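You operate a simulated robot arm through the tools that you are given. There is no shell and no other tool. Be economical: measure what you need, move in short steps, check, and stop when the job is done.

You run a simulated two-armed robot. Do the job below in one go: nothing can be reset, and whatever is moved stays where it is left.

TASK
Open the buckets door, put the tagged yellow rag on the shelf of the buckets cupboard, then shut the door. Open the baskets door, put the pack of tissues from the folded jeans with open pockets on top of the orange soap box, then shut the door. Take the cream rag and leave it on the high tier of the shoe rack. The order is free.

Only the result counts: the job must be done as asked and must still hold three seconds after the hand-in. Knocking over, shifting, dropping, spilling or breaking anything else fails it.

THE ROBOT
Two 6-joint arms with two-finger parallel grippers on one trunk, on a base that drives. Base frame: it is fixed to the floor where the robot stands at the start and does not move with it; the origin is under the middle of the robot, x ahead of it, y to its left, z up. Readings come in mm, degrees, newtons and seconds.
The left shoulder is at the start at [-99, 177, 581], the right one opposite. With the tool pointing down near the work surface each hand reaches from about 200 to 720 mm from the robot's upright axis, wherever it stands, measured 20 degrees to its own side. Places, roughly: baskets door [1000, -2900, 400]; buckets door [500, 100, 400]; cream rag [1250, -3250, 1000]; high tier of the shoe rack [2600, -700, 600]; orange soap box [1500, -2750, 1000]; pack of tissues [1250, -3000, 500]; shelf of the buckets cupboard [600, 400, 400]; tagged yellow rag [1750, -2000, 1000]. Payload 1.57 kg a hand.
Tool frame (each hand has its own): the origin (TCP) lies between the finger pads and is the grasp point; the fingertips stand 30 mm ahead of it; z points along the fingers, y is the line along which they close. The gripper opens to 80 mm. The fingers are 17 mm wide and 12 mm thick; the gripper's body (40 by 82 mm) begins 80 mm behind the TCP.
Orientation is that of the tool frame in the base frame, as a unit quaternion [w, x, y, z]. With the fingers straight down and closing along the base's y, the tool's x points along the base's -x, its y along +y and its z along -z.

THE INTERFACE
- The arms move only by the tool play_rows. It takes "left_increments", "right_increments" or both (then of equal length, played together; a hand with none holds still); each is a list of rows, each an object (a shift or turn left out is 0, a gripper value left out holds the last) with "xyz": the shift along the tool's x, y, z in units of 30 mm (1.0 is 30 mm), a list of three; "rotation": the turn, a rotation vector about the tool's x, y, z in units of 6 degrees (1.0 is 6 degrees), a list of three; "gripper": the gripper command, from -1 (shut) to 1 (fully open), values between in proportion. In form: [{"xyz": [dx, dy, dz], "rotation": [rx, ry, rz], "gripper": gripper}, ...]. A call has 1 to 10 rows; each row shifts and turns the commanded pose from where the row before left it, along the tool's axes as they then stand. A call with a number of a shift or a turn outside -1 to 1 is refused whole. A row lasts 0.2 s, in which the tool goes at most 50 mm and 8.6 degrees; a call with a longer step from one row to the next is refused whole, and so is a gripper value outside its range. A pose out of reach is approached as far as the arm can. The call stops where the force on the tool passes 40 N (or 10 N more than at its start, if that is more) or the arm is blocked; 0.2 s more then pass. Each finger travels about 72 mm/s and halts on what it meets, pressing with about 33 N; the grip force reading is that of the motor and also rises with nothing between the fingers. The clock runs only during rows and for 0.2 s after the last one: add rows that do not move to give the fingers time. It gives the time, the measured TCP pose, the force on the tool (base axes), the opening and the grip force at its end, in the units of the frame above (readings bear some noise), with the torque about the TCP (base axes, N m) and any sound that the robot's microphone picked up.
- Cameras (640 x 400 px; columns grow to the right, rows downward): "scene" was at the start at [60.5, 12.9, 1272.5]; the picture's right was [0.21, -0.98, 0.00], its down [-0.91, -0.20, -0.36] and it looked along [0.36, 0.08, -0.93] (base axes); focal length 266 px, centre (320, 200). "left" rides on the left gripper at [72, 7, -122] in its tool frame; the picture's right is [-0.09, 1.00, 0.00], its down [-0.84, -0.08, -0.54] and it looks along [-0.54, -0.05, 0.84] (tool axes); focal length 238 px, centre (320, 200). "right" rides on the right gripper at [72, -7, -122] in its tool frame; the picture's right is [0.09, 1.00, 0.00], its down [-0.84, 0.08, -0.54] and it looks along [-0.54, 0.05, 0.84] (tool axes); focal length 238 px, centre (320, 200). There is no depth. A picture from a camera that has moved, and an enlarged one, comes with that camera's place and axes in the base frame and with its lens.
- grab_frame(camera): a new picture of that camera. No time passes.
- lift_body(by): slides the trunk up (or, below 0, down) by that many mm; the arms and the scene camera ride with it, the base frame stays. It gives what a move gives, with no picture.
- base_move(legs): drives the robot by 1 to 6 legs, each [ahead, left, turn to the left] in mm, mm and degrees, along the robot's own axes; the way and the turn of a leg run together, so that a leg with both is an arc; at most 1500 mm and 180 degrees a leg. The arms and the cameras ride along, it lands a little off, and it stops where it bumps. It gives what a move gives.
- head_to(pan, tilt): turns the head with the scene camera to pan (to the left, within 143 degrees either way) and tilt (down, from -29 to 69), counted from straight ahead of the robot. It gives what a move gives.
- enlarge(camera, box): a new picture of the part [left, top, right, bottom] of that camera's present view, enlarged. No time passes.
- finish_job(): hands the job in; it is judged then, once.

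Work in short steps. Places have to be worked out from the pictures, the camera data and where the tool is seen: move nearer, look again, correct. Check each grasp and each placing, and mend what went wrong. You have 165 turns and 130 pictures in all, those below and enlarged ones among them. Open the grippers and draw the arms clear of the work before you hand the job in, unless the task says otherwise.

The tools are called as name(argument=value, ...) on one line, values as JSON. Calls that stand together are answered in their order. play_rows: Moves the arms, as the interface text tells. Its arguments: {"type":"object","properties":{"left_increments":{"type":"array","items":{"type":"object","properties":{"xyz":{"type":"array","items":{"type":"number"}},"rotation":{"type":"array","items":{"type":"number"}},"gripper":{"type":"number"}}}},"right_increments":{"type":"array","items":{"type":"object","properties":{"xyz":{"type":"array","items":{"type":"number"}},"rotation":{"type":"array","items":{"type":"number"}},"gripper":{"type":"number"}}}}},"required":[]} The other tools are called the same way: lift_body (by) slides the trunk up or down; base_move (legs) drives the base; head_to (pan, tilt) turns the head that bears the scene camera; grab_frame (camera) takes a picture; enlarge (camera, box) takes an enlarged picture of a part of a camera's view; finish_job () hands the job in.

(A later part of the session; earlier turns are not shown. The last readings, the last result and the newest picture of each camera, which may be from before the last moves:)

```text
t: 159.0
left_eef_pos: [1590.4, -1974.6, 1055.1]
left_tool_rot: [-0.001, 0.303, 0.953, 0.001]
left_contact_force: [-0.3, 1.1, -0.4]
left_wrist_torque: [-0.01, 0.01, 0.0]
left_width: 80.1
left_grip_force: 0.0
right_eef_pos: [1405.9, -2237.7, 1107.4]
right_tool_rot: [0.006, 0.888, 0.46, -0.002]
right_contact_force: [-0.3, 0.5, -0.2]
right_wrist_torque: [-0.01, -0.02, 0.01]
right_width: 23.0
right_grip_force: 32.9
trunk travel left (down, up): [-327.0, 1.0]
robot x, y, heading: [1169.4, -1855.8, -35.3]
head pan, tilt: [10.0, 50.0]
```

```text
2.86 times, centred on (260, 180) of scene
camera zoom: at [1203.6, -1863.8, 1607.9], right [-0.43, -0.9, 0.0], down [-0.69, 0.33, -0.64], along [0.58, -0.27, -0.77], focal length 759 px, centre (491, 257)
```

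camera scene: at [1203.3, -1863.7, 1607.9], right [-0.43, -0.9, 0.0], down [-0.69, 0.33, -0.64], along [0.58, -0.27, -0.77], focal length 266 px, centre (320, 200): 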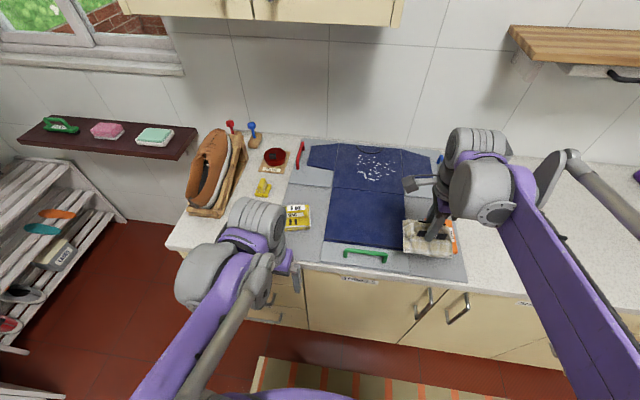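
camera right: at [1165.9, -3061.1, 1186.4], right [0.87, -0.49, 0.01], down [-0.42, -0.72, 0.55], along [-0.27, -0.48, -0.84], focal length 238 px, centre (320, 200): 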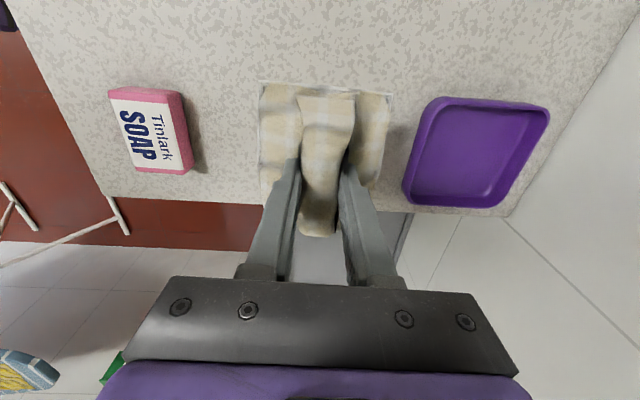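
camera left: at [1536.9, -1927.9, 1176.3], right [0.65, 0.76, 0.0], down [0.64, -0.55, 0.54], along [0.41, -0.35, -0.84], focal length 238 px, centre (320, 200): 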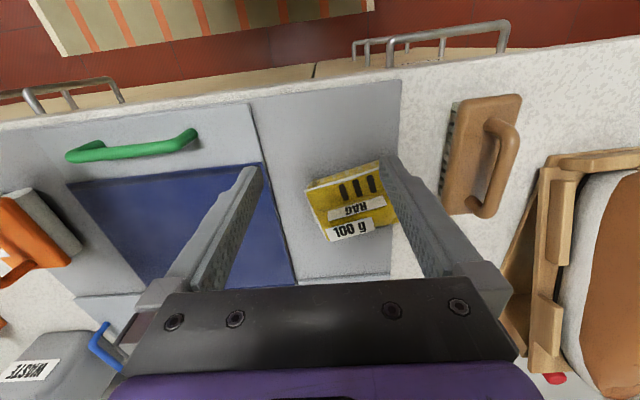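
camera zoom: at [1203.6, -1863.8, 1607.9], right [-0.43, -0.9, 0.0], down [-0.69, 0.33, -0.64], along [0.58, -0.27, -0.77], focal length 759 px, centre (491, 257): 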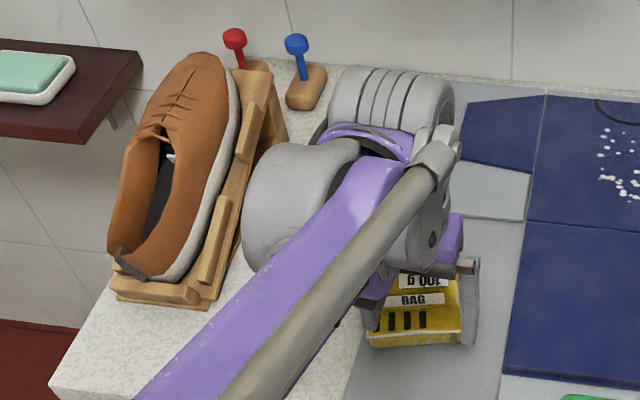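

enlarge(camera="left", box=[290, 145, 418, 255])

```text
3.64 times, centred on (354, 200) of left
camera zoom: at [1536.9, -1927.9, 1176.3], right [0.65, 0.76, 0.0], down [0.64, -0.55, 0.54], along [0.41, -0.35, -0.84], focal length 867 px, centre (196, 200)
```

zoom: 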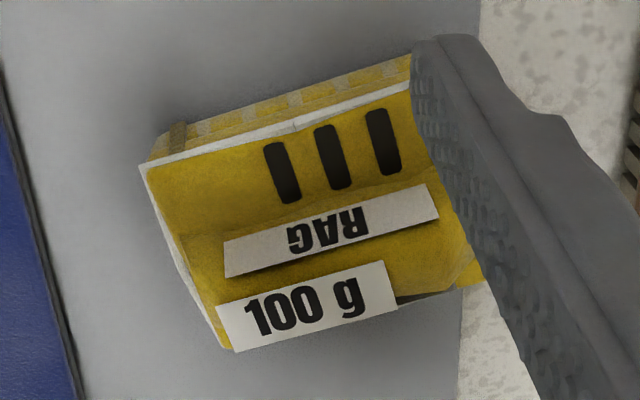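

Hump lies between the two plates, centre ≈[1703, -2006], long axis ≈ -107°. Rotate the left tool to that heading and tilt 36°.

play_rows(left_increments=[{"rotation": [0, 0, 1]}, {"rotation": [0, 0, 1]}, {"rotation": [0, 0, 1]}, {"rotation": [0, 0, 1]}, {"rotation": [0, 0, 1]}, {"rotation": [0, 0, 1]}, {"rotation": [0, 0, 1]}, {"rotation": [0, 0, 1]}, {"rotation": [0, 0, 1]}, {"rotation": [0, 0, 1]}])

play_rows(left_increments=[{"rotation": [0, 0, 1]}, {"rotation": [0, 0, 1]}, {"rotation": [0, -1, 0]}, {"rotation": [0, -1, 0]}, {"rotation": [0, -1, 0]}, {"rotation": [0, -1, 0]}, {"rotation": [0, -1, 0]}, {"rotation": [0, -1, 0]}])

grab_frame(camera="left")

grab_frame(camera="scene")

```text
t: 161.2
left_eef_pos: [1590.3, -1975.4, 1053.3]
left_tool_rot: [0.0, 0.739, 0.673, 0.0]
left_contact_force: [-0.5, 0.3, -0.2]
left_wrist_torque: [-0.02, 0.01, 0.02]
left_width: 80.1
left_grip_force: 0.2
right_eef_pos: [1406.3, -2238.8, 1107.3]
right_tool_rot: [0.005, 0.887, 0.461, -0.002]
right_contact_force: [0.3, -0.2, -0.4]
right_wrist_torque: [-0.02, -0.01, 0.0]
right_width: 22.8
right_grip_force: 33.6
trunk travel left (down, up): [-327.0, 1.0]
robot x, y, heading: [1170.8, -1856.2, -35.4]
head pan, tilt: [10.0, 50.0]
```

```text
t: 163.0
left_eef_pos: [1591.5, -1975.5, 1054.5]
left_tool_rot: [0.185, 0.765, 0.564, -0.249]
left_contact_force: [0.2, -0.4, -0.6]
left_wrist_torque: [0.01, 0.01, 0.0]
left_width: 79.6
left_grip_force: 0.1
right_eef_pos: [1405.2, -2237.6, 1108.0]
right_tool_rot: [0.005, 0.887, 0.461, -0.002]
right_contact_force: [-0.5, 0.3, -0.4]
right_wrist_torque: [0.02, 0.01, -0.02]
right_width: 22.9
right_grip_force: 33.2
trunk travel left (down, up): [-327.0, 1.0]
robot x, y, heading: [1166.3, -1856.0, -35.3]
head pan, tilt: [10.0, 50.0]
```

```text
45 pictures are left
camera left: at [1636.6, -1852.9, 1110.5], right [0.93, -0.37, 0.06], down [-0.18, -0.32, 0.93], along [-0.32, -0.87, -0.36], focal length 238 px, centre (320, 200)
```

left: 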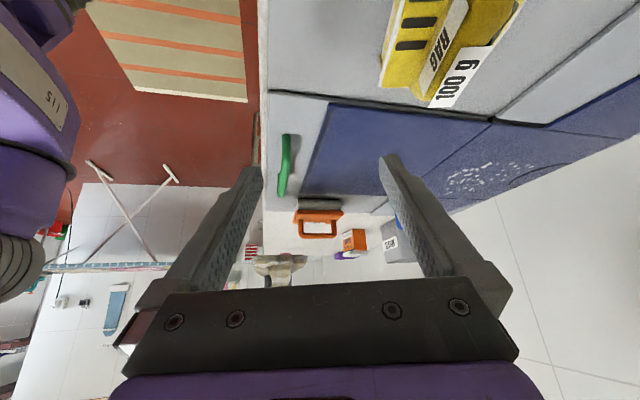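

```text
44 pictures are left
camera scene: at [1203.7, -1863.3, 1607.9], right [-0.43, -0.9, 0.0], down [-0.69, 0.33, -0.64], along [0.58, -0.27, -0.77], focal length 266 px, centre (320, 200)
```

scene: 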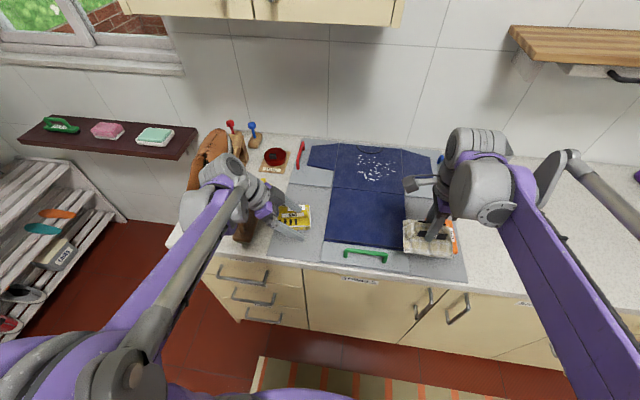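

Reachable. Move 115 mm along the closing axis over the hump, lower to ~1000 and check.

play_rows(left_increments=[{"xyz": [0.03, 0.96, 0]}, {"xyz": [0.03, 0.96, 0]}, {"xyz": [0.03, 0.96, 0]}, {"xyz": [0.03, 0.96, 0]}, {"xyz": [0.53, 0, 0.74]}, {"xyz": [0.53, 0, 0.74]}])

grab_frame(camera="left")

enlarge(camera="scene", box=[230, 160, 350, 260])

```text
t: 164.4
left_eef_pos: [1701.4, -2006.8, 997.3]
left_tool_rot: [0.184, 0.765, 0.565, -0.248]
left_contact_force: [-1.0, 0.1, 0.5]
left_wrist_torque: [-0.02, -0.01, 0.01]
left_width: 79.8
left_grip_force: 0.0
right_eef_pos: [1406.9, -2237.5, 1107.6]
right_tool_rot: [0.006, 0.887, 0.461, -0.002]
right_contact_force: [0.0, 0.3, 0.1]
right_wrist_torque: [0.0, 0.02, -0.03]
right_width: 22.8
right_grip_force: 33.7
trunk travel left (down, up): [-327.0, 1.0]
robot x, y, heading: [1171.0, -1851.5, -35.4]
head pan, tilt: [10.0, 50.0]
```

```text
43 pictures are left
camera left: at [1746.8, -1884.9, 1053.2], right [0.93, -0.37, 0.05], down [-0.18, -0.32, 0.93], along [-0.32, -0.87, -0.36], focal length 238 px, centre (320, 200)
```

left: 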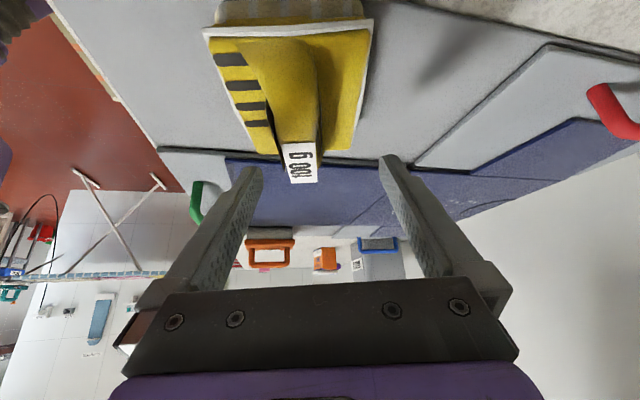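

```text
4.00 times, centred on (290, 210) of scene
camera zoom: at [1204.0, -1863.6, 1607.9], right [-0.43, -0.9, 0.0], down [-0.69, 0.33, -0.64], along [0.58, -0.27, -0.77], focal length 1063 px, centre (440, 160)
```

zoom: 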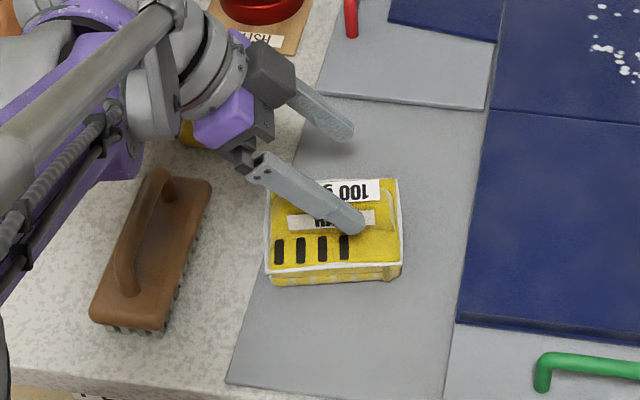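

Shift 8 mm toward the front and descend in steps.

play_rows(left_increments=[{"xyz": [0, -0.27, 0]}, {"xyz": [0.25, 0, 0.35]}, {"xyz": [0.25, 0, 0.35]}])

grab_frame(camera="left")

enlarge(camera="scene", box=[250, 175, 350, 250])

```text
t: 165.2
left_eef_pos: [1692.8, -2004.7, 971.3]
left_tool_rot: [0.183, 0.766, 0.564, -0.25]
left_contact_force: [-0.1, -0.4, 0.0]
left_wrist_torque: [0.02, 0.0, 0.03]
left_width: 80.0
left_grip_force: 0.0
right_eef_pos: [1405.7, -2238.7, 1108.0]
right_tool_rot: [0.005, 0.888, 0.461, -0.002]
right_contact_force: [0.2, 0.3, -0.3]
right_wrist_torque: [0.02, 0.03, -0.02]
right_width: 23.2
right_grip_force: 33.2
trunk travel left (down, up): [-327.0, 1.0]
robot x, y, heading: [1170.2, -1855.2, -35.2]
head pan, tilt: [10.0, 50.0]
```

```text
41 pictures are left
camera left: at [1739.0, -1882.4, 1027.7], right [0.93, -0.37, 0.05], down [-0.18, -0.32, 0.93], along [-0.32, -0.87, -0.36], focal length 238 px, centre (320, 200)
```

left: 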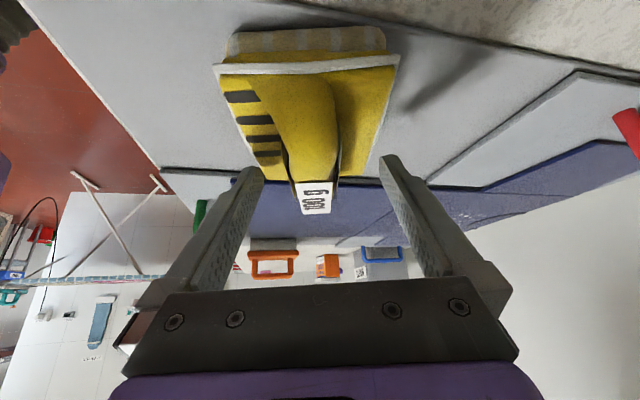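

```text
5.33 times, centred on (300, 212) of scene
camera zoom: at [1203.6, -1863.7, 1607.9], right [-0.43, -0.9, 0.0], down [-0.69, 0.33, -0.64], along [0.58, -0.27, -0.77], focal length 1418 px, centre (427, 133)
```

zoom: 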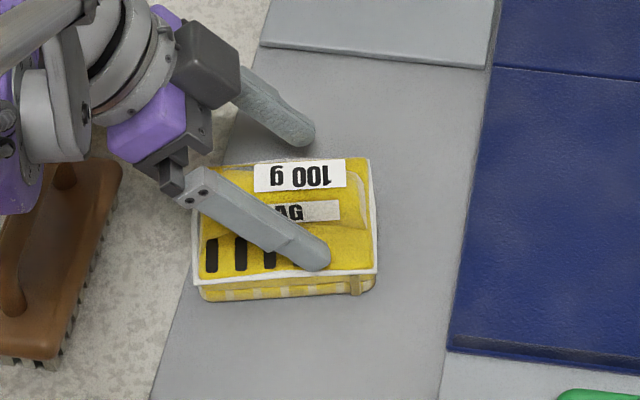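

Centred now. Descend 14 mm more.

play_rows(left_increments=[{"xyz": [0.1, 0, 0.135]}, {"xyz": [0.1, 0, 0.135]}, {"xyz": [0.1, 0, 0.135]}])

```text
t: 165.8
left_eef_pos: [1693.2, -2003.8, 967.7]
left_tool_rot: [0.185, 0.763, 0.565, -0.253]
left_contact_force: [1.7, 4.2, 29.5]
left_wrist_torque: [0.2, 1.18, -0.18]
left_width: 79.4
left_grip_force: 0.0
right_eef_pos: [1404.6, -2237.4, 1109.5]
right_tool_rot: [0.008, 0.887, 0.462, -0.001]
right_contact_force: [0.1, -0.4, -1.0]
right_wrist_torque: [-0.03, 0.02, -0.01]
right_width: 22.9
right_grip_force: 33.1
trunk travel left (down, up): [-327.0, 1.0]
robot x, y, heading: [1171.2, -1858.3, -35.1]
head pan, tilt: [10.0, 50.0]
stopped in row 2 (left hand): the force on the tool passed its limit at 48 N (the readings are from after the stop); the commanded pose is now the measured one
```

Fingertips touch the deck beside the hump. Raise 2 mm and close.

play_rows(left_increments=[{"xyz": [-0.04, 0, -0.055]}, {"gripper": -1}, {"gripper": -1}, {"gripper": -1}, {"gripper": -1}])

play_rows(left_increments=[{"xyz": [-0.2, 0, -0.27]}, {"xyz": [-0.59, 0, -0.81]}, {"xyz": [-0.59, 0, -0.81]}])

grab_frame(camera="left")

grab_frame(camera="scene")

```text
t: 167.0
left_eef_pos: [1693.1, -2005.4, 967.0]
left_tool_rot: [0.186, 0.764, 0.565, -0.251]
left_contact_force: [7.8, -2.8, 29.7]
left_wrist_torque: [-0.26, 0.91, 0.04]
left_width: 52.8
left_grip_force: 32.8
right_eef_pos: [1404.5, -2238.4, 1108.5]
right_tool_rot: [0.005, 0.887, 0.461, -0.002]
right_contact_force: [-0.8, 0.0, 0.0]
right_wrist_torque: [0.01, -0.02, 0.02]
right_width: 23.0
right_grip_force: 33.5
trunk travel left (down, up): [-327.0, 1.0]
robot x, y, heading: [1169.1, -1856.7, -35.3]
head pan, tilt: [10.0, 50.0]
```

```text
t: 167.8
left_eef_pos: [1693.9, -2004.4, 1037.5]
left_tool_rot: [0.184, 0.765, 0.564, -0.251]
left_contact_force: [-0.3, 0.3, -0.8]
left_wrist_torque: [0.01, -0.04, 0.05]
left_width: 52.5
left_grip_force: 32.9
right_eef_pos: [1406.2, -2237.7, 1109.5]
right_tool_rot: [0.006, 0.887, 0.461, -0.003]
right_contact_force: [-0.2, -0.2, 0.0]
right_wrist_torque: [0.0, 0.02, 0.03]
right_width: 23.0
right_grip_force: 32.9
trunk travel left (down, up): [-327.0, 1.0]
robot x, y, heading: [1168.2, -1857.2, -35.0]
head pan, tilt: [10.0, 50.0]
```

```text
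39 pictures are left
camera left: at [1739.3, -1882.1, 1093.0], right [0.93, -0.37, 0.05], down [-0.18, -0.32, 0.93], along [-0.32, -0.88, -0.36], focal length 238 px, centre (320, 200)
```

left: 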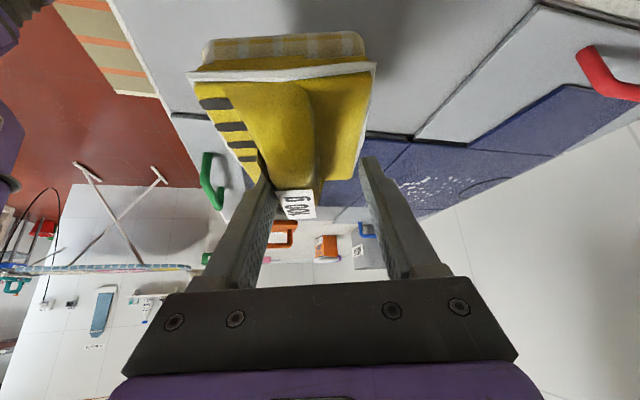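

```text
38 pictures are left
camera scene: at [1203.3, -1863.5, 1607.9], right [-0.43, -0.9, 0.0], down [-0.69, 0.33, -0.64], along [0.58, -0.27, -0.77], focal length 266 px, centre (320, 200)
```

scene: 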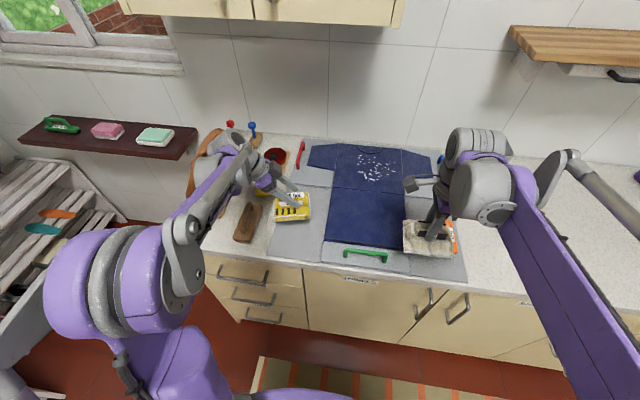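

Yellow rag is lifted. Raise it a bit more, back away from the counter, then look left at the shoe rack.

play_rows(left_increments=[{"xyz": [-0.59, 0, -0.81]}, {"xyz": [-0.59, 0, -0.81]}])

base_move(legs=[[-300, 0, 0], [0, 700, 0]])

head_to(pan=25, tilt=35)

grab_frame(camera="scene")

```text
t: 168.4
left_eef_pos: [1693.1, -2004.3, 1099.4]
left_tool_rot: [0.184, 0.764, 0.565, -0.251]
left_contact_force: [0.6, 0.8, -0.8]
left_wrist_torque: [-0.03, -0.03, 0.03]
left_width: 52.5
left_grip_force: 32.8
right_eef_pos: [1405.6, -2239.7, 1108.3]
right_tool_rot: [0.006, 0.888, 0.461, -0.002]
right_contact_force: [-0.2, 0.5, -0.8]
right_wrist_torque: [-0.01, 0.03, -0.01]
right_width: 23.1
right_grip_force: 33.3
trunk travel left (down, up): [-327.0, 1.0]
robot x, y, heading: [1167.7, -1858.0, -35.4]
head pan, tilt: [10.0, 50.0]
```

```text
t: 176.6
left_eef_pos: [1848.9, -1265.0, 1098.4]
left_tool_rot: [0.185, 0.763, 0.566, -0.251]
left_contact_force: [-0.9, -0.4, -1.2]
left_wrist_torque: [0.0, 0.03, 0.02]
left_width: 23.2
left_grip_force: 33.1
right_eef_pos: [1560.9, -1498.5, 1108.6]
right_tool_rot: [0.005, 0.886, 0.464, -0.002]
right_contact_force: [0.6, 0.9, -0.5]
right_wrist_torque: [0.0, -0.04, -0.01]
right_width: 22.6
right_grip_force: 32.9
trunk travel left (down, up): [-327.0, 1.0]
robot x, y, heading: [1325.3, -1121.0, -34.8]
head pan, tilt: [10.0, 50.0]
```

```text
t: 177.3
left_eef_pos: [1849.9, -1264.1, 1097.9]
left_tool_rot: [0.184, 0.764, 0.566, -0.251]
left_contact_force: [0.0, 0.3, -1.4]
left_wrist_torque: [-0.03, 0.02, 0.0]
left_width: 23.2
left_grip_force: 33.2
right_eef_pos: [1561.0, -1500.5, 1107.3]
right_tool_rot: [0.005, 0.886, 0.464, -0.002]
right_contact_force: [-0.3, -0.1, -1.0]
right_wrist_torque: [0.01, 0.01, 0.02]
right_width: 22.9
right_grip_force: 32.8
trunk travel left (down, up): [-327.0, 1.0]
robot x, y, heading: [1324.1, -1123.8, -35.2]
head pan, tilt: [25.0, 35.0]
```

```text
37 pictures are left
camera scene: at [1373.8, -1109.2, 1629.6], right [-0.17, -0.98, 0.0], down [-0.57, 0.1, -0.82], along [0.81, -0.14, -0.57], focal length 266 px, centre (320, 200)
```

scene: 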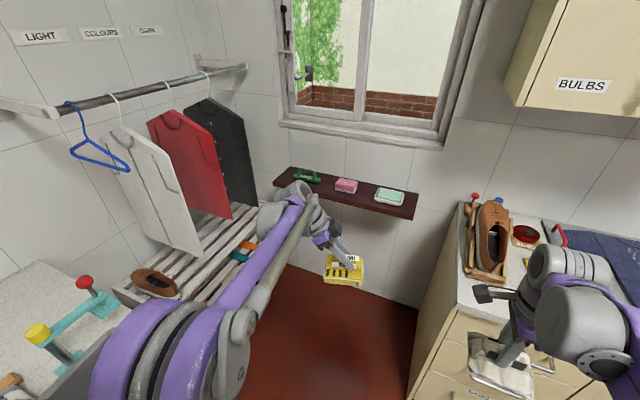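

The left opening went from 52 to 23 mm — check how the yellow rag sits, and zoom on the rack.

grab_frame(camera="left")

enlarge(camera="scene", box=[90, 190, 400, 384])

```text
36 pictures are left
camera left: at [1893.3, -1142.0, 1153.4], right [0.93, -0.36, 0.05], down [-0.17, -0.32, 0.93], along [-0.32, -0.88, -0.36], focal length 238 px, centre (320, 200)
```

left: 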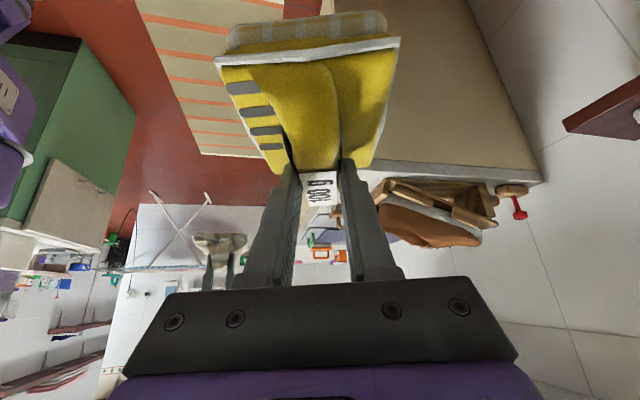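

```text
2.06 times, centred on (245, 287) of scene
camera zoom: at [1373.8, -1109.2, 1629.6], right [-0.17, -0.98, 0.0], down [-0.57, 0.1, -0.82], along [0.81, -0.14, -0.57], focal length 548 px, centre (475, 21)
```

zoom: 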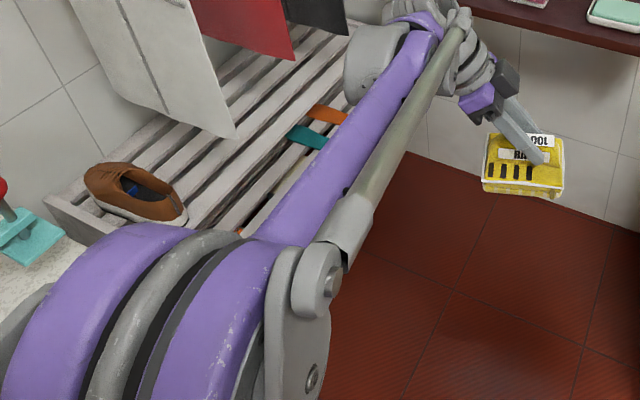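

Both rags are held well. Retract the left arm a bit, drive to the gap between counters and turn left 90° to face the rack.

play_rows(left_increments=[{"xyz": [0.248, -0.95, -0.18]}, {"xyz": [0.248, -0.95, -0.18]}, {"xyz": [0.248, -0.95, -0.18]}, {"xyz": [0.248, -0.95, -0.18]}, {"xyz": [0.248, -0.95, -0.18]}])

base_move(legs=[[320, 140, 0], [0, 0, 90]])

head_to(pan=-15, tilt=40)

grab_frame(camera="scene")

```text
t: 178.6
left_eef_pos: [1723.4, -1178.9, 1099.2]
left_tool_rot: [0.185, 0.763, 0.567, -0.25]
left_contact_force: [0.5, -0.4, -0.3]
left_wrist_torque: [0.01, 0.0, 0.02]
left_width: 23.2
left_grip_force: 32.8
right_eef_pos: [1559.8, -1499.1, 1107.1]
right_tool_rot: [0.005, 0.886, 0.463, -0.002]
right_contact_force: [-0.7, -0.5, -0.6]
right_wrist_torque: [-0.01, 0.02, 0.01]
right_width: 23.0
right_grip_force: 33.2
trunk travel left (down, up): [-327.0, 1.0]
robot x, y, heading: [1321.1, -1120.7, -35.0]
head pan, tilt: [25.0, 35.0]
```

```text
t: 184.7
left_eef_pos: [1723.5, -786.8, 1098.3]
left_tool_rot: [0.308, 0.137, 0.94, -0.047]
left_contact_force: [1.1, 0.2, -1.8]
left_wrist_torque: [0.02, 0.01, -0.02]
left_width: 23.1
left_grip_force: 33.3
right_eef_pos: [2044.8, -948.5, 1107.4]
right_tool_rot: [0.005, 0.297, 0.955, 0.003]
right_contact_force: [-0.6, -0.2, -1.0]
right_wrist_torque: [0.01, 0.02, 0.01]
right_width: 23.0
right_grip_force: 33.6
trunk travel left (down, up): [-327.0, 1.0]
robot x, y, heading: [1669.1, -1189.2, 55.0]
head pan, tilt: [25.0, 35.0]
```

```text
t: 185.7
left_eef_pos: [1723.3, -786.8, 1098.2]
left_tool_rot: [0.308, 0.137, 0.94, -0.046]
left_contact_force: [-0.9, -1.0, -0.7]
left_wrist_torque: [0.01, -0.01, 0.01]
left_width: 23.1
left_grip_force: 33.5
right_eef_pos: [2044.8, -948.4, 1108.1]
right_tool_rot: [0.006, 0.296, 0.955, 0.003]
right_contact_force: [0.6, 0.3, -0.9]
right_wrist_torque: [-0.02, 0.0, 0.01]
right_width: 22.7
right_grip_force: 33.5
trunk travel left (down, up): [-327.0, 1.0]
robot x, y, heading: [1667.2, -1189.4, 55.2]
head pan, tilt: [-15.0, 40.0]
```

```text
34 pictures are left
camera scene: at [1706.0, -1168.8, 1622.1], right [0.65, -0.76, 0.0], down [-0.49, -0.42, -0.77], along [0.58, 0.5, -0.64], focal length 266 px, centre (320, 200)
```

scene: 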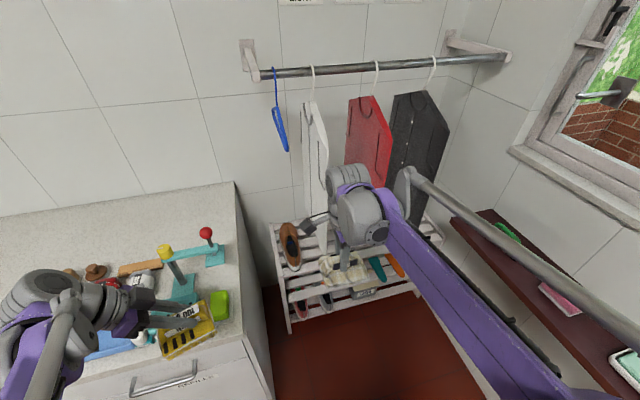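

Zoom on the rack.

enlarge(camera="scene", box=[250, 190, 450, 340])

```text
2.67 times, centred on (350, 265) of scene
camera zoom: at [1706.0, -1168.8, 1622.1], right [0.65, -0.76, 0.0], down [-0.49, -0.42, -0.77], along [0.58, 0.5, -0.64], focal length 709 px, centre (240, 27)
```

zoom: 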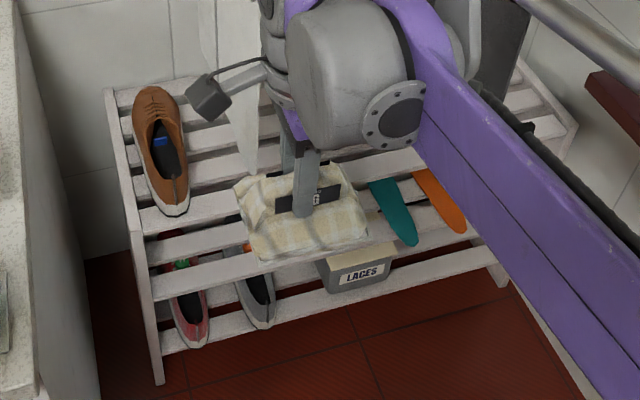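

High tier appears flat at z≈650, n 735–1020, with jackets hanging over the middle; free space at its right end (u≈2600–2900). I drive right below the window, keeping hands clear of the jackets.

base_move(legs=[[90, -110, 0], [0, -310, 0]])

head_to(pan=-5, tilt=40)

grab_frame(camera="scene")

```text
t: 190.2
left_eef_pos: [2117.2, -950.0, 1098.4]
left_tool_rot: [0.309, 0.137, 0.94, -0.046]
left_contact_force: [0.1, -0.2, -1.1]
left_wrist_torque: [0.01, -0.02, 0.0]
left_width: 23.2
left_grip_force: 33.3
right_eef_pos: [2438.7, -1111.3, 1108.0]
right_tool_rot: [0.006, 0.297, 0.955, 0.003]
right_contact_force: [0.5, 0.5, -0.9]
right_wrist_torque: [-0.02, -0.01, 0.0]
right_width: 22.7
right_grip_force: 33.2
trunk travel left (down, up): [-327.0, 1.0]
robot x, y, heading: [2061.7, -1352.8, 55.5]
head pan, tilt: [-15.0, 40.0]
```

```text
t: 190.9
left_eef_pos: [2117.1, -948.8, 1098.5]
left_tool_rot: [0.308, 0.136, 0.94, -0.046]
left_contact_force: [-0.6, 0.3, -1.6]
left_wrist_torque: [-0.02, 0.02, 0.01]
left_width: 23.3
left_grip_force: 33.1
right_eef_pos: [2439.5, -1111.9, 1106.3]
right_tool_rot: [0.005, 0.297, 0.955, 0.003]
right_contact_force: [0.8, -0.5, -0.9]
right_wrist_torque: [0.0, 0.01, -0.01]
right_width: 22.9
right_grip_force: 32.9
trunk travel left (down, up): [-327.0, 1.0]
robot x, y, heading: [2060.6, -1349.1, 55.3]
head pan, tilt: [-5.0, 40.0]
```

```text
32 pictures are left
camera scene: at [2089.9, -1321.4, 1622.1], right [0.77, -0.64, 0.0], down [-0.41, -0.49, -0.77], along [0.49, 0.59, -0.64], focal length 266 px, centre (320, 200)
```

scene: 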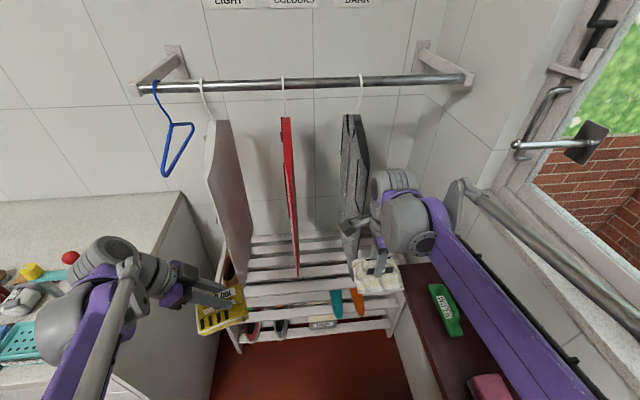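

enlarge(camera="scene", box=[220, 215, 460, 365])

```text
2.67 times, centred on (340, 290) of scene
camera zoom: at [2089.9, -1321.4, 1622.1], right [0.77, -0.64, 0.0], down [-0.41, -0.49, -0.77], along [0.49, 0.59, -0.64], focal length 709 px, centre (267, -40)
```

zoom: 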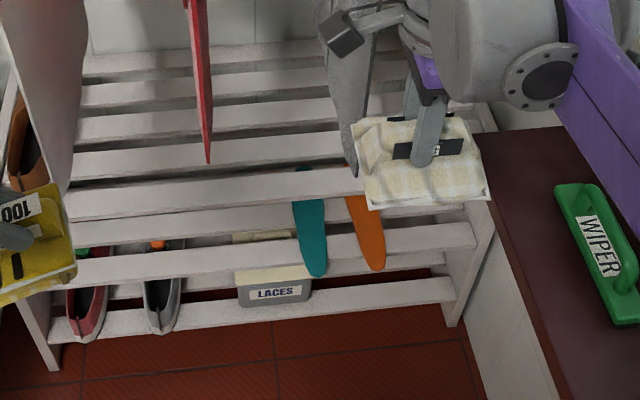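

High tier front edge ≈ z 610, n 740. I'll place between the red and black jackets (u≈2525), going in below them. Shift left 120 mm, lower the trunk and re-check heights.

base_move(legs=[[0, 120, 0]])

lift_body(by=-300)

grab_frame(camera="scene")

```text
t: 192.7
left_eef_pos: [2020.8, -882.5, 1098.2]
left_tool_rot: [0.308, 0.138, 0.94, -0.048]
left_contact_force: [-0.4, -0.4, -1.2]
left_wrist_torque: [-0.01, 0.03, -0.02]
left_width: 23.3
left_grip_force: 33.2
right_eef_pos: [2341.2, -1043.8, 1108.0]
right_tool_rot: [0.004, 0.297, 0.955, 0.003]
right_contact_force: [0.2, -0.6, -0.7]
right_wrist_torque: [0.02, 0.01, 0.04]
right_width: 22.9
right_grip_force: 33.1
trunk travel left (down, up): [-327.0, 1.0]
robot x, y, heading: [1963.9, -1281.2, 55.0]
head pan, tilt: [-5.0, 40.0]
```

```text
t: 195.7
left_eef_pos: [2020.1, -881.6, 798.9]
left_tool_rot: [0.308, 0.137, 0.94, -0.046]
left_contact_force: [-0.7, 0.1, -1.2]
left_wrist_torque: [0.0, -0.03, -0.04]
left_width: 23.1
left_grip_force: 33.1
right_eef_pos: [2341.1, -1044.2, 808.5]
right_tool_rot: [0.005, 0.297, 0.955, 0.003]
right_contact_force: [0.4, 0.0, -0.7]
right_wrist_torque: [-0.01, -0.05, 0.0]
right_width: 22.6
right_grip_force: 32.7
trunk travel left (down, up): [-27.0, 301.0]
robot x, y, heading: [1960.6, -1282.9, 55.3]
head pan, tilt: [-5.0, 40.0]
```

```text
30 pictures are left
camera scene: at [2019.5, -1213.2, 1310.4], right [0.77, -0.64, 0.0], down [-0.41, -0.49, -0.77], along [0.49, 0.59, -0.64], focal length 266 px, centre (320, 200)
```

scene: 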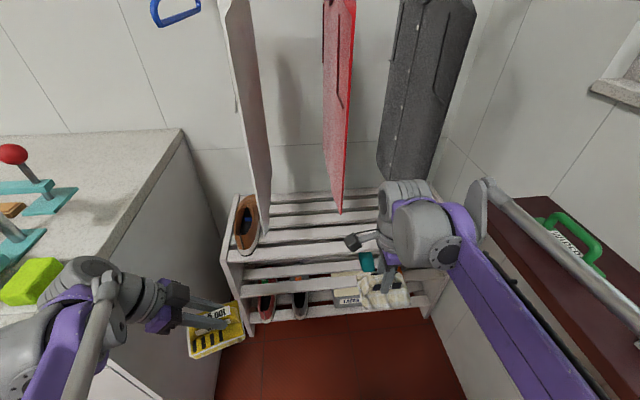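

Shelf on the window wall seems to be at z≈1050, so a low arm can pass below it. Lower the hand 95 mm, shift right to the jacket-free end of the rack and look.

play_rows(right_increments=[{"xyz": [0, 0, 0.8]}, {"xyz": [0, 0, 0.8]}, {"xyz": [0, 0, 0.8]}, {"xyz": [0, 0, 0.7]}])

base_move(legs=[[0, -160, 0]])

head_to(pan=-15, tilt=40)

grab_frame(camera="scene")

grab_frame(camera="right")

```text
t: 196.7
left_eef_pos: [2021.0, -881.1, 798.8]
left_tool_rot: [0.307, 0.138, 0.94, -0.047]
left_contact_force: [0.2, 0.1, -1.1]
left_wrist_torque: [-0.03, -0.01, 0.01]
left_width: 22.8
left_grip_force: 33.3
right_eef_pos: [2342.4, -1045.4, 715.1]
right_tool_rot: [0.006, 0.297, 0.955, 0.003]
right_contact_force: [0.0, 0.1, -0.6]
right_wrist_torque: [0.02, 0.03, 0.0]
right_width: 23.0
right_grip_force: 33.0
trunk travel left (down, up): [-27.0, 301.0]
robot x, y, heading: [1961.4, -1282.8, 55.4]
head pan, tilt: [-5.0, 40.0]
```

```text
t: 198.7
left_eef_pos: [2149.2, -971.7, 798.4]
left_tool_rot: [0.308, 0.137, 0.94, -0.047]
left_contact_force: [0.4, -1.0, -1.2]
left_wrist_torque: [0.02, -0.03, 0.02]
left_width: 23.3
left_grip_force: 33.1
right_eef_pos: [2472.0, -1134.4, 714.6]
right_tool_rot: [0.005, 0.296, 0.955, 0.003]
right_contact_force: [-0.8, -0.7, -1.1]
right_wrist_torque: [-0.02, 0.01, 0.0]
right_width: 22.9
right_grip_force: 32.9
trunk travel left (down, up): [-27.0, 301.0]
robot x, y, heading: [2090.6, -1372.6, 55.2]
head pan, tilt: [-5.0, 40.0]
```

```text
t: 199.4
left_eef_pos: [2149.8, -972.1, 799.1]
left_tool_rot: [0.308, 0.136, 0.941, -0.047]
left_contact_force: [-0.1, -0.3, -0.8]
left_wrist_torque: [-0.01, -0.03, 0.03]
left_width: 23.1
left_grip_force: 33.6
right_eef_pos: [2472.1, -1133.8, 713.2]
right_tool_rot: [0.006, 0.297, 0.955, 0.003]
right_contact_force: [0.1, 0.9, -1.5]
right_wrist_torque: [0.0, 0.03, 0.03]
right_width: 22.9
right_grip_force: 33.2
trunk travel left (down, up): [-27.0, 301.0]
robot x, y, heading: [2092.7, -1374.1, 55.1]
head pan, tilt: [-15.0, 40.0]
```

```text
29 pictures are left
camera scene: at [2159.9, -1313.5, 1310.4], right [0.65, -0.76, 0.0], down [-0.49, -0.42, -0.77], along [0.58, 0.5, -0.64], focal length 266 px, centre (320, 200)
```

scene: 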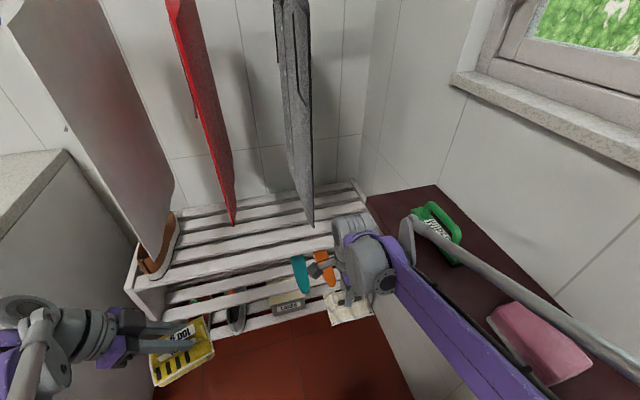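

```text
28 pictures are left
camera right: at [2407.3, -1100.3, 836.3], right [0.49, 0.87, 0.01], down [0.73, -0.41, 0.55], along [0.48, -0.26, -0.84], focal length 238 px, centre (320, 200)
```

right: 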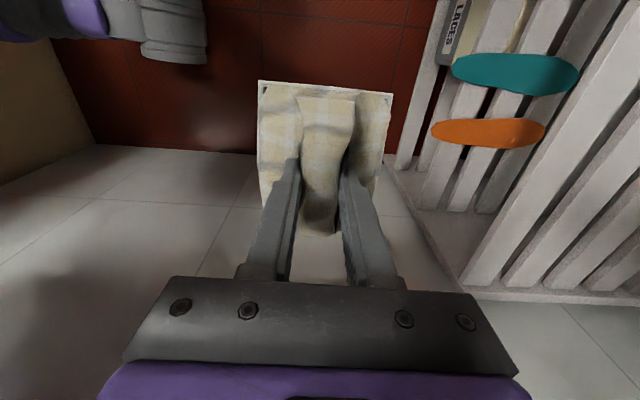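

Rack end at u≈2865, tier z≈610, black jacket at u≈2605: target u≈2735, n≈800. Extend the arm 150 mm forward and 55 mm right, then drive forward.

play_rows(right_increments=[{"xyz": [-0.37, 1, 0]}, {"xyz": [-0.37, 1, 0]}, {"xyz": [-0.37, 1, 0]}, {"xyz": [-0.37, 1, 0]}, {"xyz": [-0.37, 1, 0]}])

base_move(legs=[[150, 0, 0]])

grab_frame(camera="scene")

grab_frame(camera="right")

```text
t: 200.6
left_eef_pos: [2149.2, -971.3, 798.0]
left_tool_rot: [0.308, 0.137, 0.94, -0.046]
left_contact_force: [-0.2, -0.3, -0.8]
left_wrist_torque: [-0.02, -0.01, -0.03]
left_width: 23.3
left_grip_force: 33.1
right_eef_pos: [2604.2, -1042.1, 715.5]
right_tool_rot: [0.006, 0.296, 0.955, 0.003]
right_contact_force: [0.4, 0.3, -0.1]
right_wrist_torque: [0.01, 0.03, 0.0]
right_width: 22.8
right_grip_force: 33.1
trunk travel left (down, up): [-27.0, 301.0]
robot x, y, heading: [2093.2, -1375.6, 55.4]
head pan, tilt: [-15.0, 40.0]
```

```text
t: 201.9
left_eef_pos: [2221.3, -866.5, 798.9]
left_tool_rot: [0.308, 0.138, 0.94, -0.047]
left_contact_force: [-0.4, -0.1, -1.2]
left_wrist_torque: [0.0, -0.02, 0.01]
left_width: 23.1
left_grip_force: 33.3
right_eef_pos: [2672.9, -939.7, 717.0]
right_tool_rot: [0.006, 0.286, 0.958, -0.003]
right_contact_force: [-0.1, 0.2, -0.8]
right_wrist_torque: [0.0, -0.02, 0.01]
right_width: 23.0
right_grip_force: 32.7
trunk travel left (down, up): [-27.0, 301.0]
robot x, y, heading: [2164.8, -1268.0, 55.5]
head pan, tilt: [-15.0, 40.0]
stopped in leg 1: the force on the tool passed its limit at 114 N (the readings are from after the stop); the commanded pose is now the measured one
```

```text
27 pictures are left
camera scene: at [2232.4, -1208.8, 1310.5], right [0.65, -0.76, 0.0], down [-0.49, -0.42, -0.77], along [0.58, 0.5, -0.64], focal length 266 px, centre (320, 200)
```

scene: 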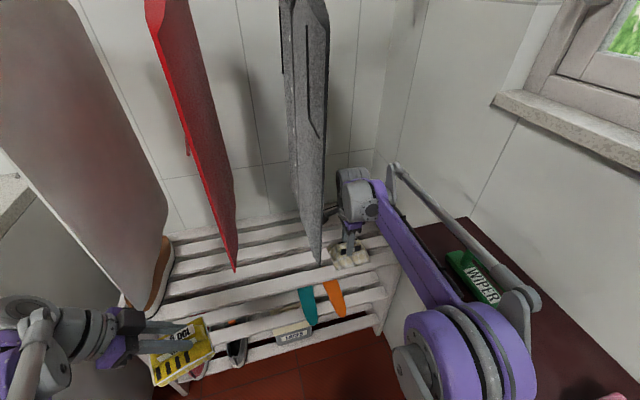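

```text
26 pictures are left
camera right: at [2608.2, -906.0, 837.6], right [0.47, 0.88, 0.0], down [0.74, -0.39, 0.55], along [0.49, -0.26, -0.83], focal length 238 px, centre (320, 200)
```

right: 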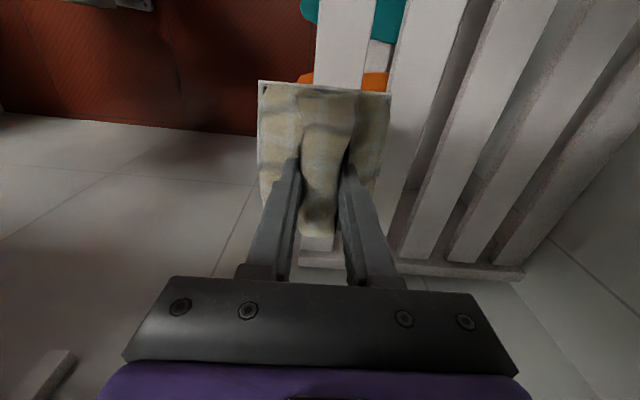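

The force limit tripped – likely the gripper's side camera brushed the black jacket. Back off 60 mm, go 50 mm further right, and look before re-advancing.

base_move(legs=[[-60, 0, 0]])

play_rows(right_increments=[{"xyz": [-0.85, 0, 0], "rotation": [0, 0, 0.2]}, {"xyz": [-0.85, 0, 0]}])

enlarge(camera="scene", box=[250, 130, 450, 280])

```text
t: 202.9
left_eef_pos: [2187.8, -915.2, 799.1]
left_tool_rot: [0.308, 0.138, 0.94, -0.046]
left_contact_force: [0.1, 0.7, -0.7]
left_wrist_torque: [0.0, -0.03, 0.0]
left_width: 23.1
left_grip_force: 32.9
right_eef_pos: [2639.9, -987.6, 716.4]
right_tool_rot: [0.006, 0.286, 0.958, -0.003]
right_contact_force: [0.0, -0.5, -0.6]
right_wrist_torque: [0.0, -0.02, 0.0]
right_width: 23.2
right_grip_force: 33.4
trunk travel left (down, up): [-27.0, 301.0]
robot x, y, heading: [2129.1, -1321.3, 55.2]
head pan, tilt: [-15.0, 40.0]
```

```text
t: 203.5
left_eef_pos: [2188.7, -915.3, 799.0]
left_tool_rot: [0.308, 0.137, 0.94, -0.045]
left_contact_force: [0.0, 0.9, -1.5]
left_wrist_torque: [-0.03, -0.01, 0.03]
left_width: 23.1
left_grip_force: 32.8
right_eef_pos: [2683.2, -1017.8, 717.1]
right_tool_rot: [0.006, 0.295, 0.955, -0.004]
right_contact_force: [-0.2, -0.7, -0.5]
right_wrist_torque: [-0.01, 0.01, 0.0]
right_width: 23.0
right_grip_force: 32.8
trunk travel left (down, up): [-27.0, 301.0]
robot x, y, heading: [2132.6, -1319.4, 55.3]
head pan, tilt: [-15.0, 40.0]
```

```text
2.67 times, centred on (350, 205) of scene
camera zoom: at [2199.0, -1257.5, 1310.4], right [0.65, -0.76, 0.0], down [-0.49, -0.42, -0.77], along [0.58, 0.5, -0.64], focal length 709 px, centre (240, 187)
```

zoom: 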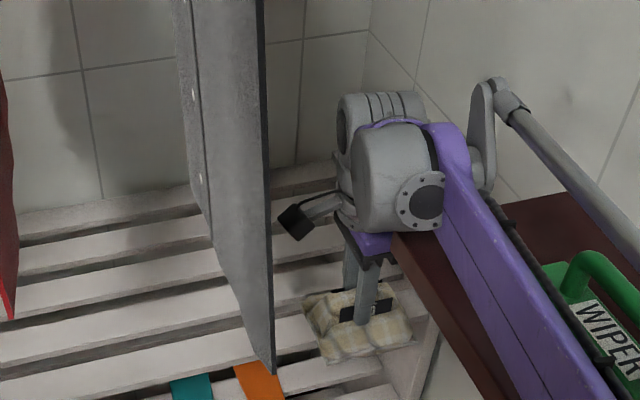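

The forearm currently hangs over the wall shelf (top ≈z 980), so I should come from higher up: raise the trunk 220 mm, then drive forward over the free rack end and descend with the arm.

lift_body(by=220)

base_move(legs=[[75, 0, 0]])

play_rows(right_increments=[{"xyz": [0, 0.9, 0]}, {"xyz": [0, 0, 1]}, {"xyz": [0, 0, 1]}, {"xyz": [0, 0, 1]}])

grab_frame(camera="scene")

grab_frame(camera="right")

```text
t: 205.8
left_eef_pos: [2187.9, -915.2, 1018.4]
left_tool_rot: [0.308, 0.137, 0.94, -0.045]
left_contact_force: [0.1, -0.3, -1.0]
left_wrist_torque: [0.01, 0.03, -0.01]
left_width: 23.3
left_grip_force: 33.0
right_eef_pos: [2683.2, -1016.9, 936.4]
right_tool_rot: [0.006, 0.296, 0.955, -0.003]
right_contact_force: [0.0, 0.5, -0.6]
right_wrist_torque: [0.01, 0.01, 0.03]
right_width: 23.0
right_grip_force: 33.2
trunk travel left (down, up): [-247.0, 81.0]
robot x, y, heading: [2129.3, -1319.0, 55.1]
head pan, tilt: [-15.0, 40.0]
```

```text
t: 206.9
left_eef_pos: [2231.1, -854.3, 1018.5]
left_tool_rot: [0.308, 0.137, 0.94, -0.046]
left_contact_force: [-0.2, 0.4, -1.1]
left_wrist_torque: [0.03, -0.02, 0.0]
left_width: 23.1
left_grip_force: 32.6
right_eef_pos: [2723.1, -956.2, 936.8]
right_tool_rot: [0.005, 0.295, 0.955, -0.003]
right_contact_force: [-0.5, 0.6, -0.5]
right_wrist_torque: [-0.03, 0.01, 0.03]
right_width: 22.6
right_grip_force: 33.6
trunk travel left (down, up): [-247.0, 81.0]
robot x, y, heading: [2174.3, -1260.7, 55.5]
head pan, tilt: [-15.0, 40.0]
```

```text
t: 207.9
left_eef_pos: [2231.6, -853.8, 1018.3]
left_tool_rot: [0.308, 0.137, 0.94, -0.046]
left_contact_force: [-0.4, -0.2, -1.5]
left_wrist_torque: [-0.02, 0.01, -0.01]
left_width: 23.2
left_grip_force: 32.9
right_eef_pos: [2740.8, -935.4, 846.4]
right_tool_rot: [0.005, 0.296, 0.955, -0.003]
right_contact_force: [-0.5, 1.0, -0.4]
right_wrist_torque: [0.01, 0.01, -0.01]
right_width: 23.0
right_grip_force: 33.0
trunk travel left (down, up): [-247.0, 81.0]
robot x, y, heading: [2174.4, -1255.3, 55.2]
head pan, tilt: [-15.0, 40.0]
```

```text
24 pictures are left
camera scene: at [2215.2, -1234.0, 1537.3], right [0.65, -0.76, 0.0], down [-0.49, -0.42, -0.77], along [0.58, 0.5, -0.64], focal length 266 px, centre (320, 200)
```

scene: 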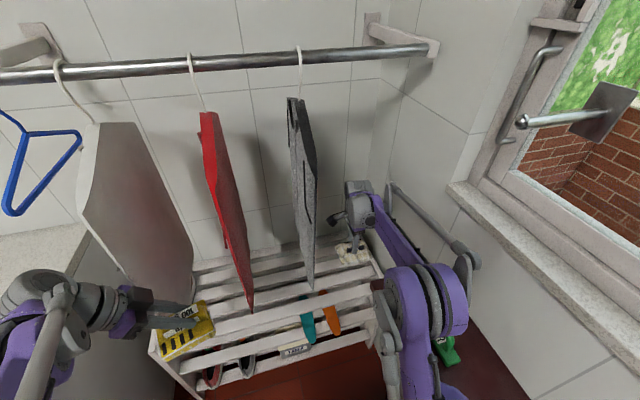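

```text
23 pictures are left
camera right: at [2676.7, -899.3, 967.5], right [0.49, 0.87, 0.0], down [0.73, -0.4, 0.55], along [0.48, -0.27, -0.83], focal length 238 px, centre (320, 200)
```

right: 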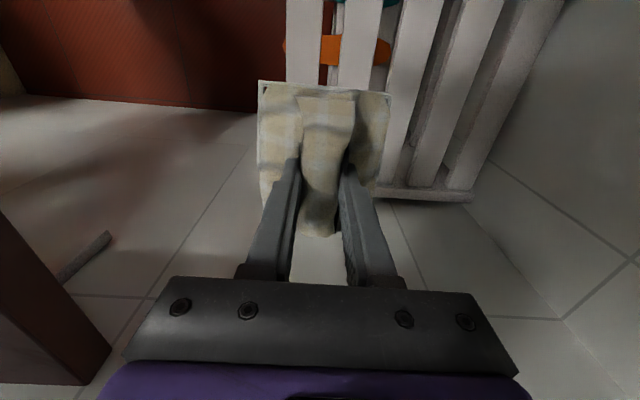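

Need a clearer view of where the rag is relative to the high tier's front edge.

enlarge(camera="scene", box=[180, 225, 420, 375])

```text
2.67 times, centred on (300, 300) of scene
camera zoom: at [2215.2, -1234.0, 1537.3], right [0.65, -0.76, 0.0], down [-0.49, -0.42, -0.77], along [0.58, 0.5, -0.64], focal length 709 px, centre (373, -67)
```

zoom: 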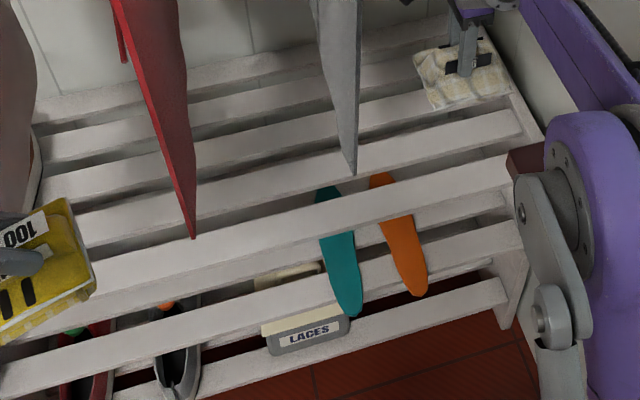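

Triangulating all views: the high tier is a flat slatted tier at z≈445 (slats from n≈741). A low arm fits under the jackets (bottoms ≈868), so I'll place it at u≈2400, away from the window shelf. Retract first.

play_rows(right_increments=[{"xyz": [0, -1, 0]}, {"xyz": [0, -1, 0]}, {"xyz": [0, -1, 0]}, {"xyz": [0, -1, 0]}, {"xyz": [0, -1, 0]}, {"xyz": [0, -1, 0]}])

base_move(legs=[[-140, 0, 0], [0, 285, 0]])

lift_body(by=-245)

play_rows(right_increments=[{"xyz": [1, 0, 0]}, {"xyz": [1, 0, 0]}, {"xyz": [1, 0, 0]}, {"xyz": [0.3, 0, 0]}])

grab_frame(camera="scene")

```text
t: 209.2
left_eef_pos: [2230.2, -853.4, 1019.0]
left_tool_rot: [0.308, 0.137, 0.94, -0.046]
left_contact_force: [0.9, -0.1, -1.0]
left_wrist_torque: [0.02, -0.01, 0.04]
left_width: 22.9
left_grip_force: 32.9
right_eef_pos: [2656.4, -1057.5, 847.2]
right_tool_rot: [0.009, 0.293, 0.956, 0.005]
right_contact_force: [7.0, 7.8, -5.1]
right_wrist_torque: [-0.2, 0.25, 0.11]
right_width: 22.8
right_grip_force: 33.1
trunk travel left (down, up): [-247.0, 81.0]
robot x, y, heading: [2171.9, -1260.5, 55.2]
head pan, tilt: [-15.0, 40.0]
stopped in row 6 (right hand): the force on the tool passed its limit at 74 N (the readings are from after the stop); the commanded pose is now the measured one
```

```text
t: 209.9
left_eef_pos: [2226.6, -860.3, 1017.8]
left_tool_rot: [0.307, 0.135, 0.941, -0.045]
left_contact_force: [0.4, -0.7, -0.5]
left_wrist_torque: [0.03, -0.02, 0.0]
left_width: 22.9
left_grip_force: 32.9
right_eef_pos: [2655.9, -1056.0, 847.5]
right_tool_rot: [0.012, 0.291, 0.957, 0.012]
right_contact_force: [11.3, 15.0, -6.0]
right_wrist_torque: [-0.5, 0.41, 0.2]
right_width: 22.7
right_grip_force: 32.9
trunk travel left (down, up): [-247.0, 81.0]
robot x, y, heading: [2166.1, -1263.0, 55.4]
head pan, tilt: [-15.0, 40.0]
stopped in leg 1: the force on the tool passed its limit at 60 N (the readings are from after the stop); the commanded pose is now the measured one
```

```text
t: 210.4
left_eef_pos: [2225.4, -859.8, 1008.4]
left_tool_rot: [0.306, 0.135, 0.941, -0.045]
left_contact_force: [0.3, -0.4, -1.0]
left_wrist_torque: [-0.02, 0.03, -0.02]
left_width: 23.3
left_grip_force: 33.3
right_eef_pos: [2656.2, -1056.2, 840.1]
right_tool_rot: [0.012, 0.29, 0.957, 0.013]
right_contact_force: [3.1, 8.4, -4.3]
right_wrist_torque: [-0.36, -0.01, -0.19]
right_width: 22.7
right_grip_force: 32.5
trunk travel left (down, up): [-239.0, 89.0]
robot x, y, heading: [2173.4, -1262.8, 55.4]
head pan, tilt: [-15.0, 40.0]
stopped: the force on the tool passed its limit at 45 N (the readings are from after the stop); the commanded pose is now the measured one
```

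```text
t: 211.4
left_eef_pos: [2225.6, -860.1, 1009.9]
left_tool_rot: [0.307, 0.136, 0.941, -0.046]
left_contact_force: [0.0, -0.1, -1.1]
left_wrist_torque: [0.0, -0.02, -0.02]
left_width: 23.2
left_grip_force: 33.3
right_eef_pos: [2572.8, -1002.7, 839.1]
right_tool_rot: [0.012, 0.291, 0.957, 0.012]
right_contact_force: [0.6, -0.1, -0.1]
right_wrist_torque: [0.04, 0.01, 0.0]
right_width: 22.8
right_grip_force: 32.8
trunk travel left (down, up): [-239.0, 89.0]
robot x, y, heading: [2168.8, -1261.0, 55.7]
head pan, tilt: [-15.0, 40.0]
```

```text
21 pictures are left
camera scene: at [2210.7, -1240.0, 1529.1], right [0.65, -0.76, 0.0], down [-0.49, -0.42, -0.77], along [0.58, 0.5, -0.64], focal length 266 px, centre (320, 200)
```

scene: 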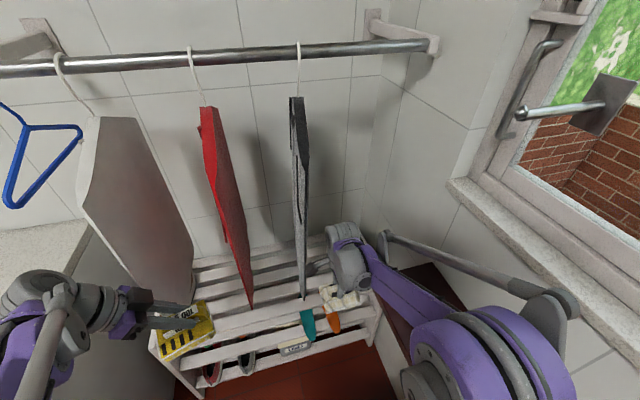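

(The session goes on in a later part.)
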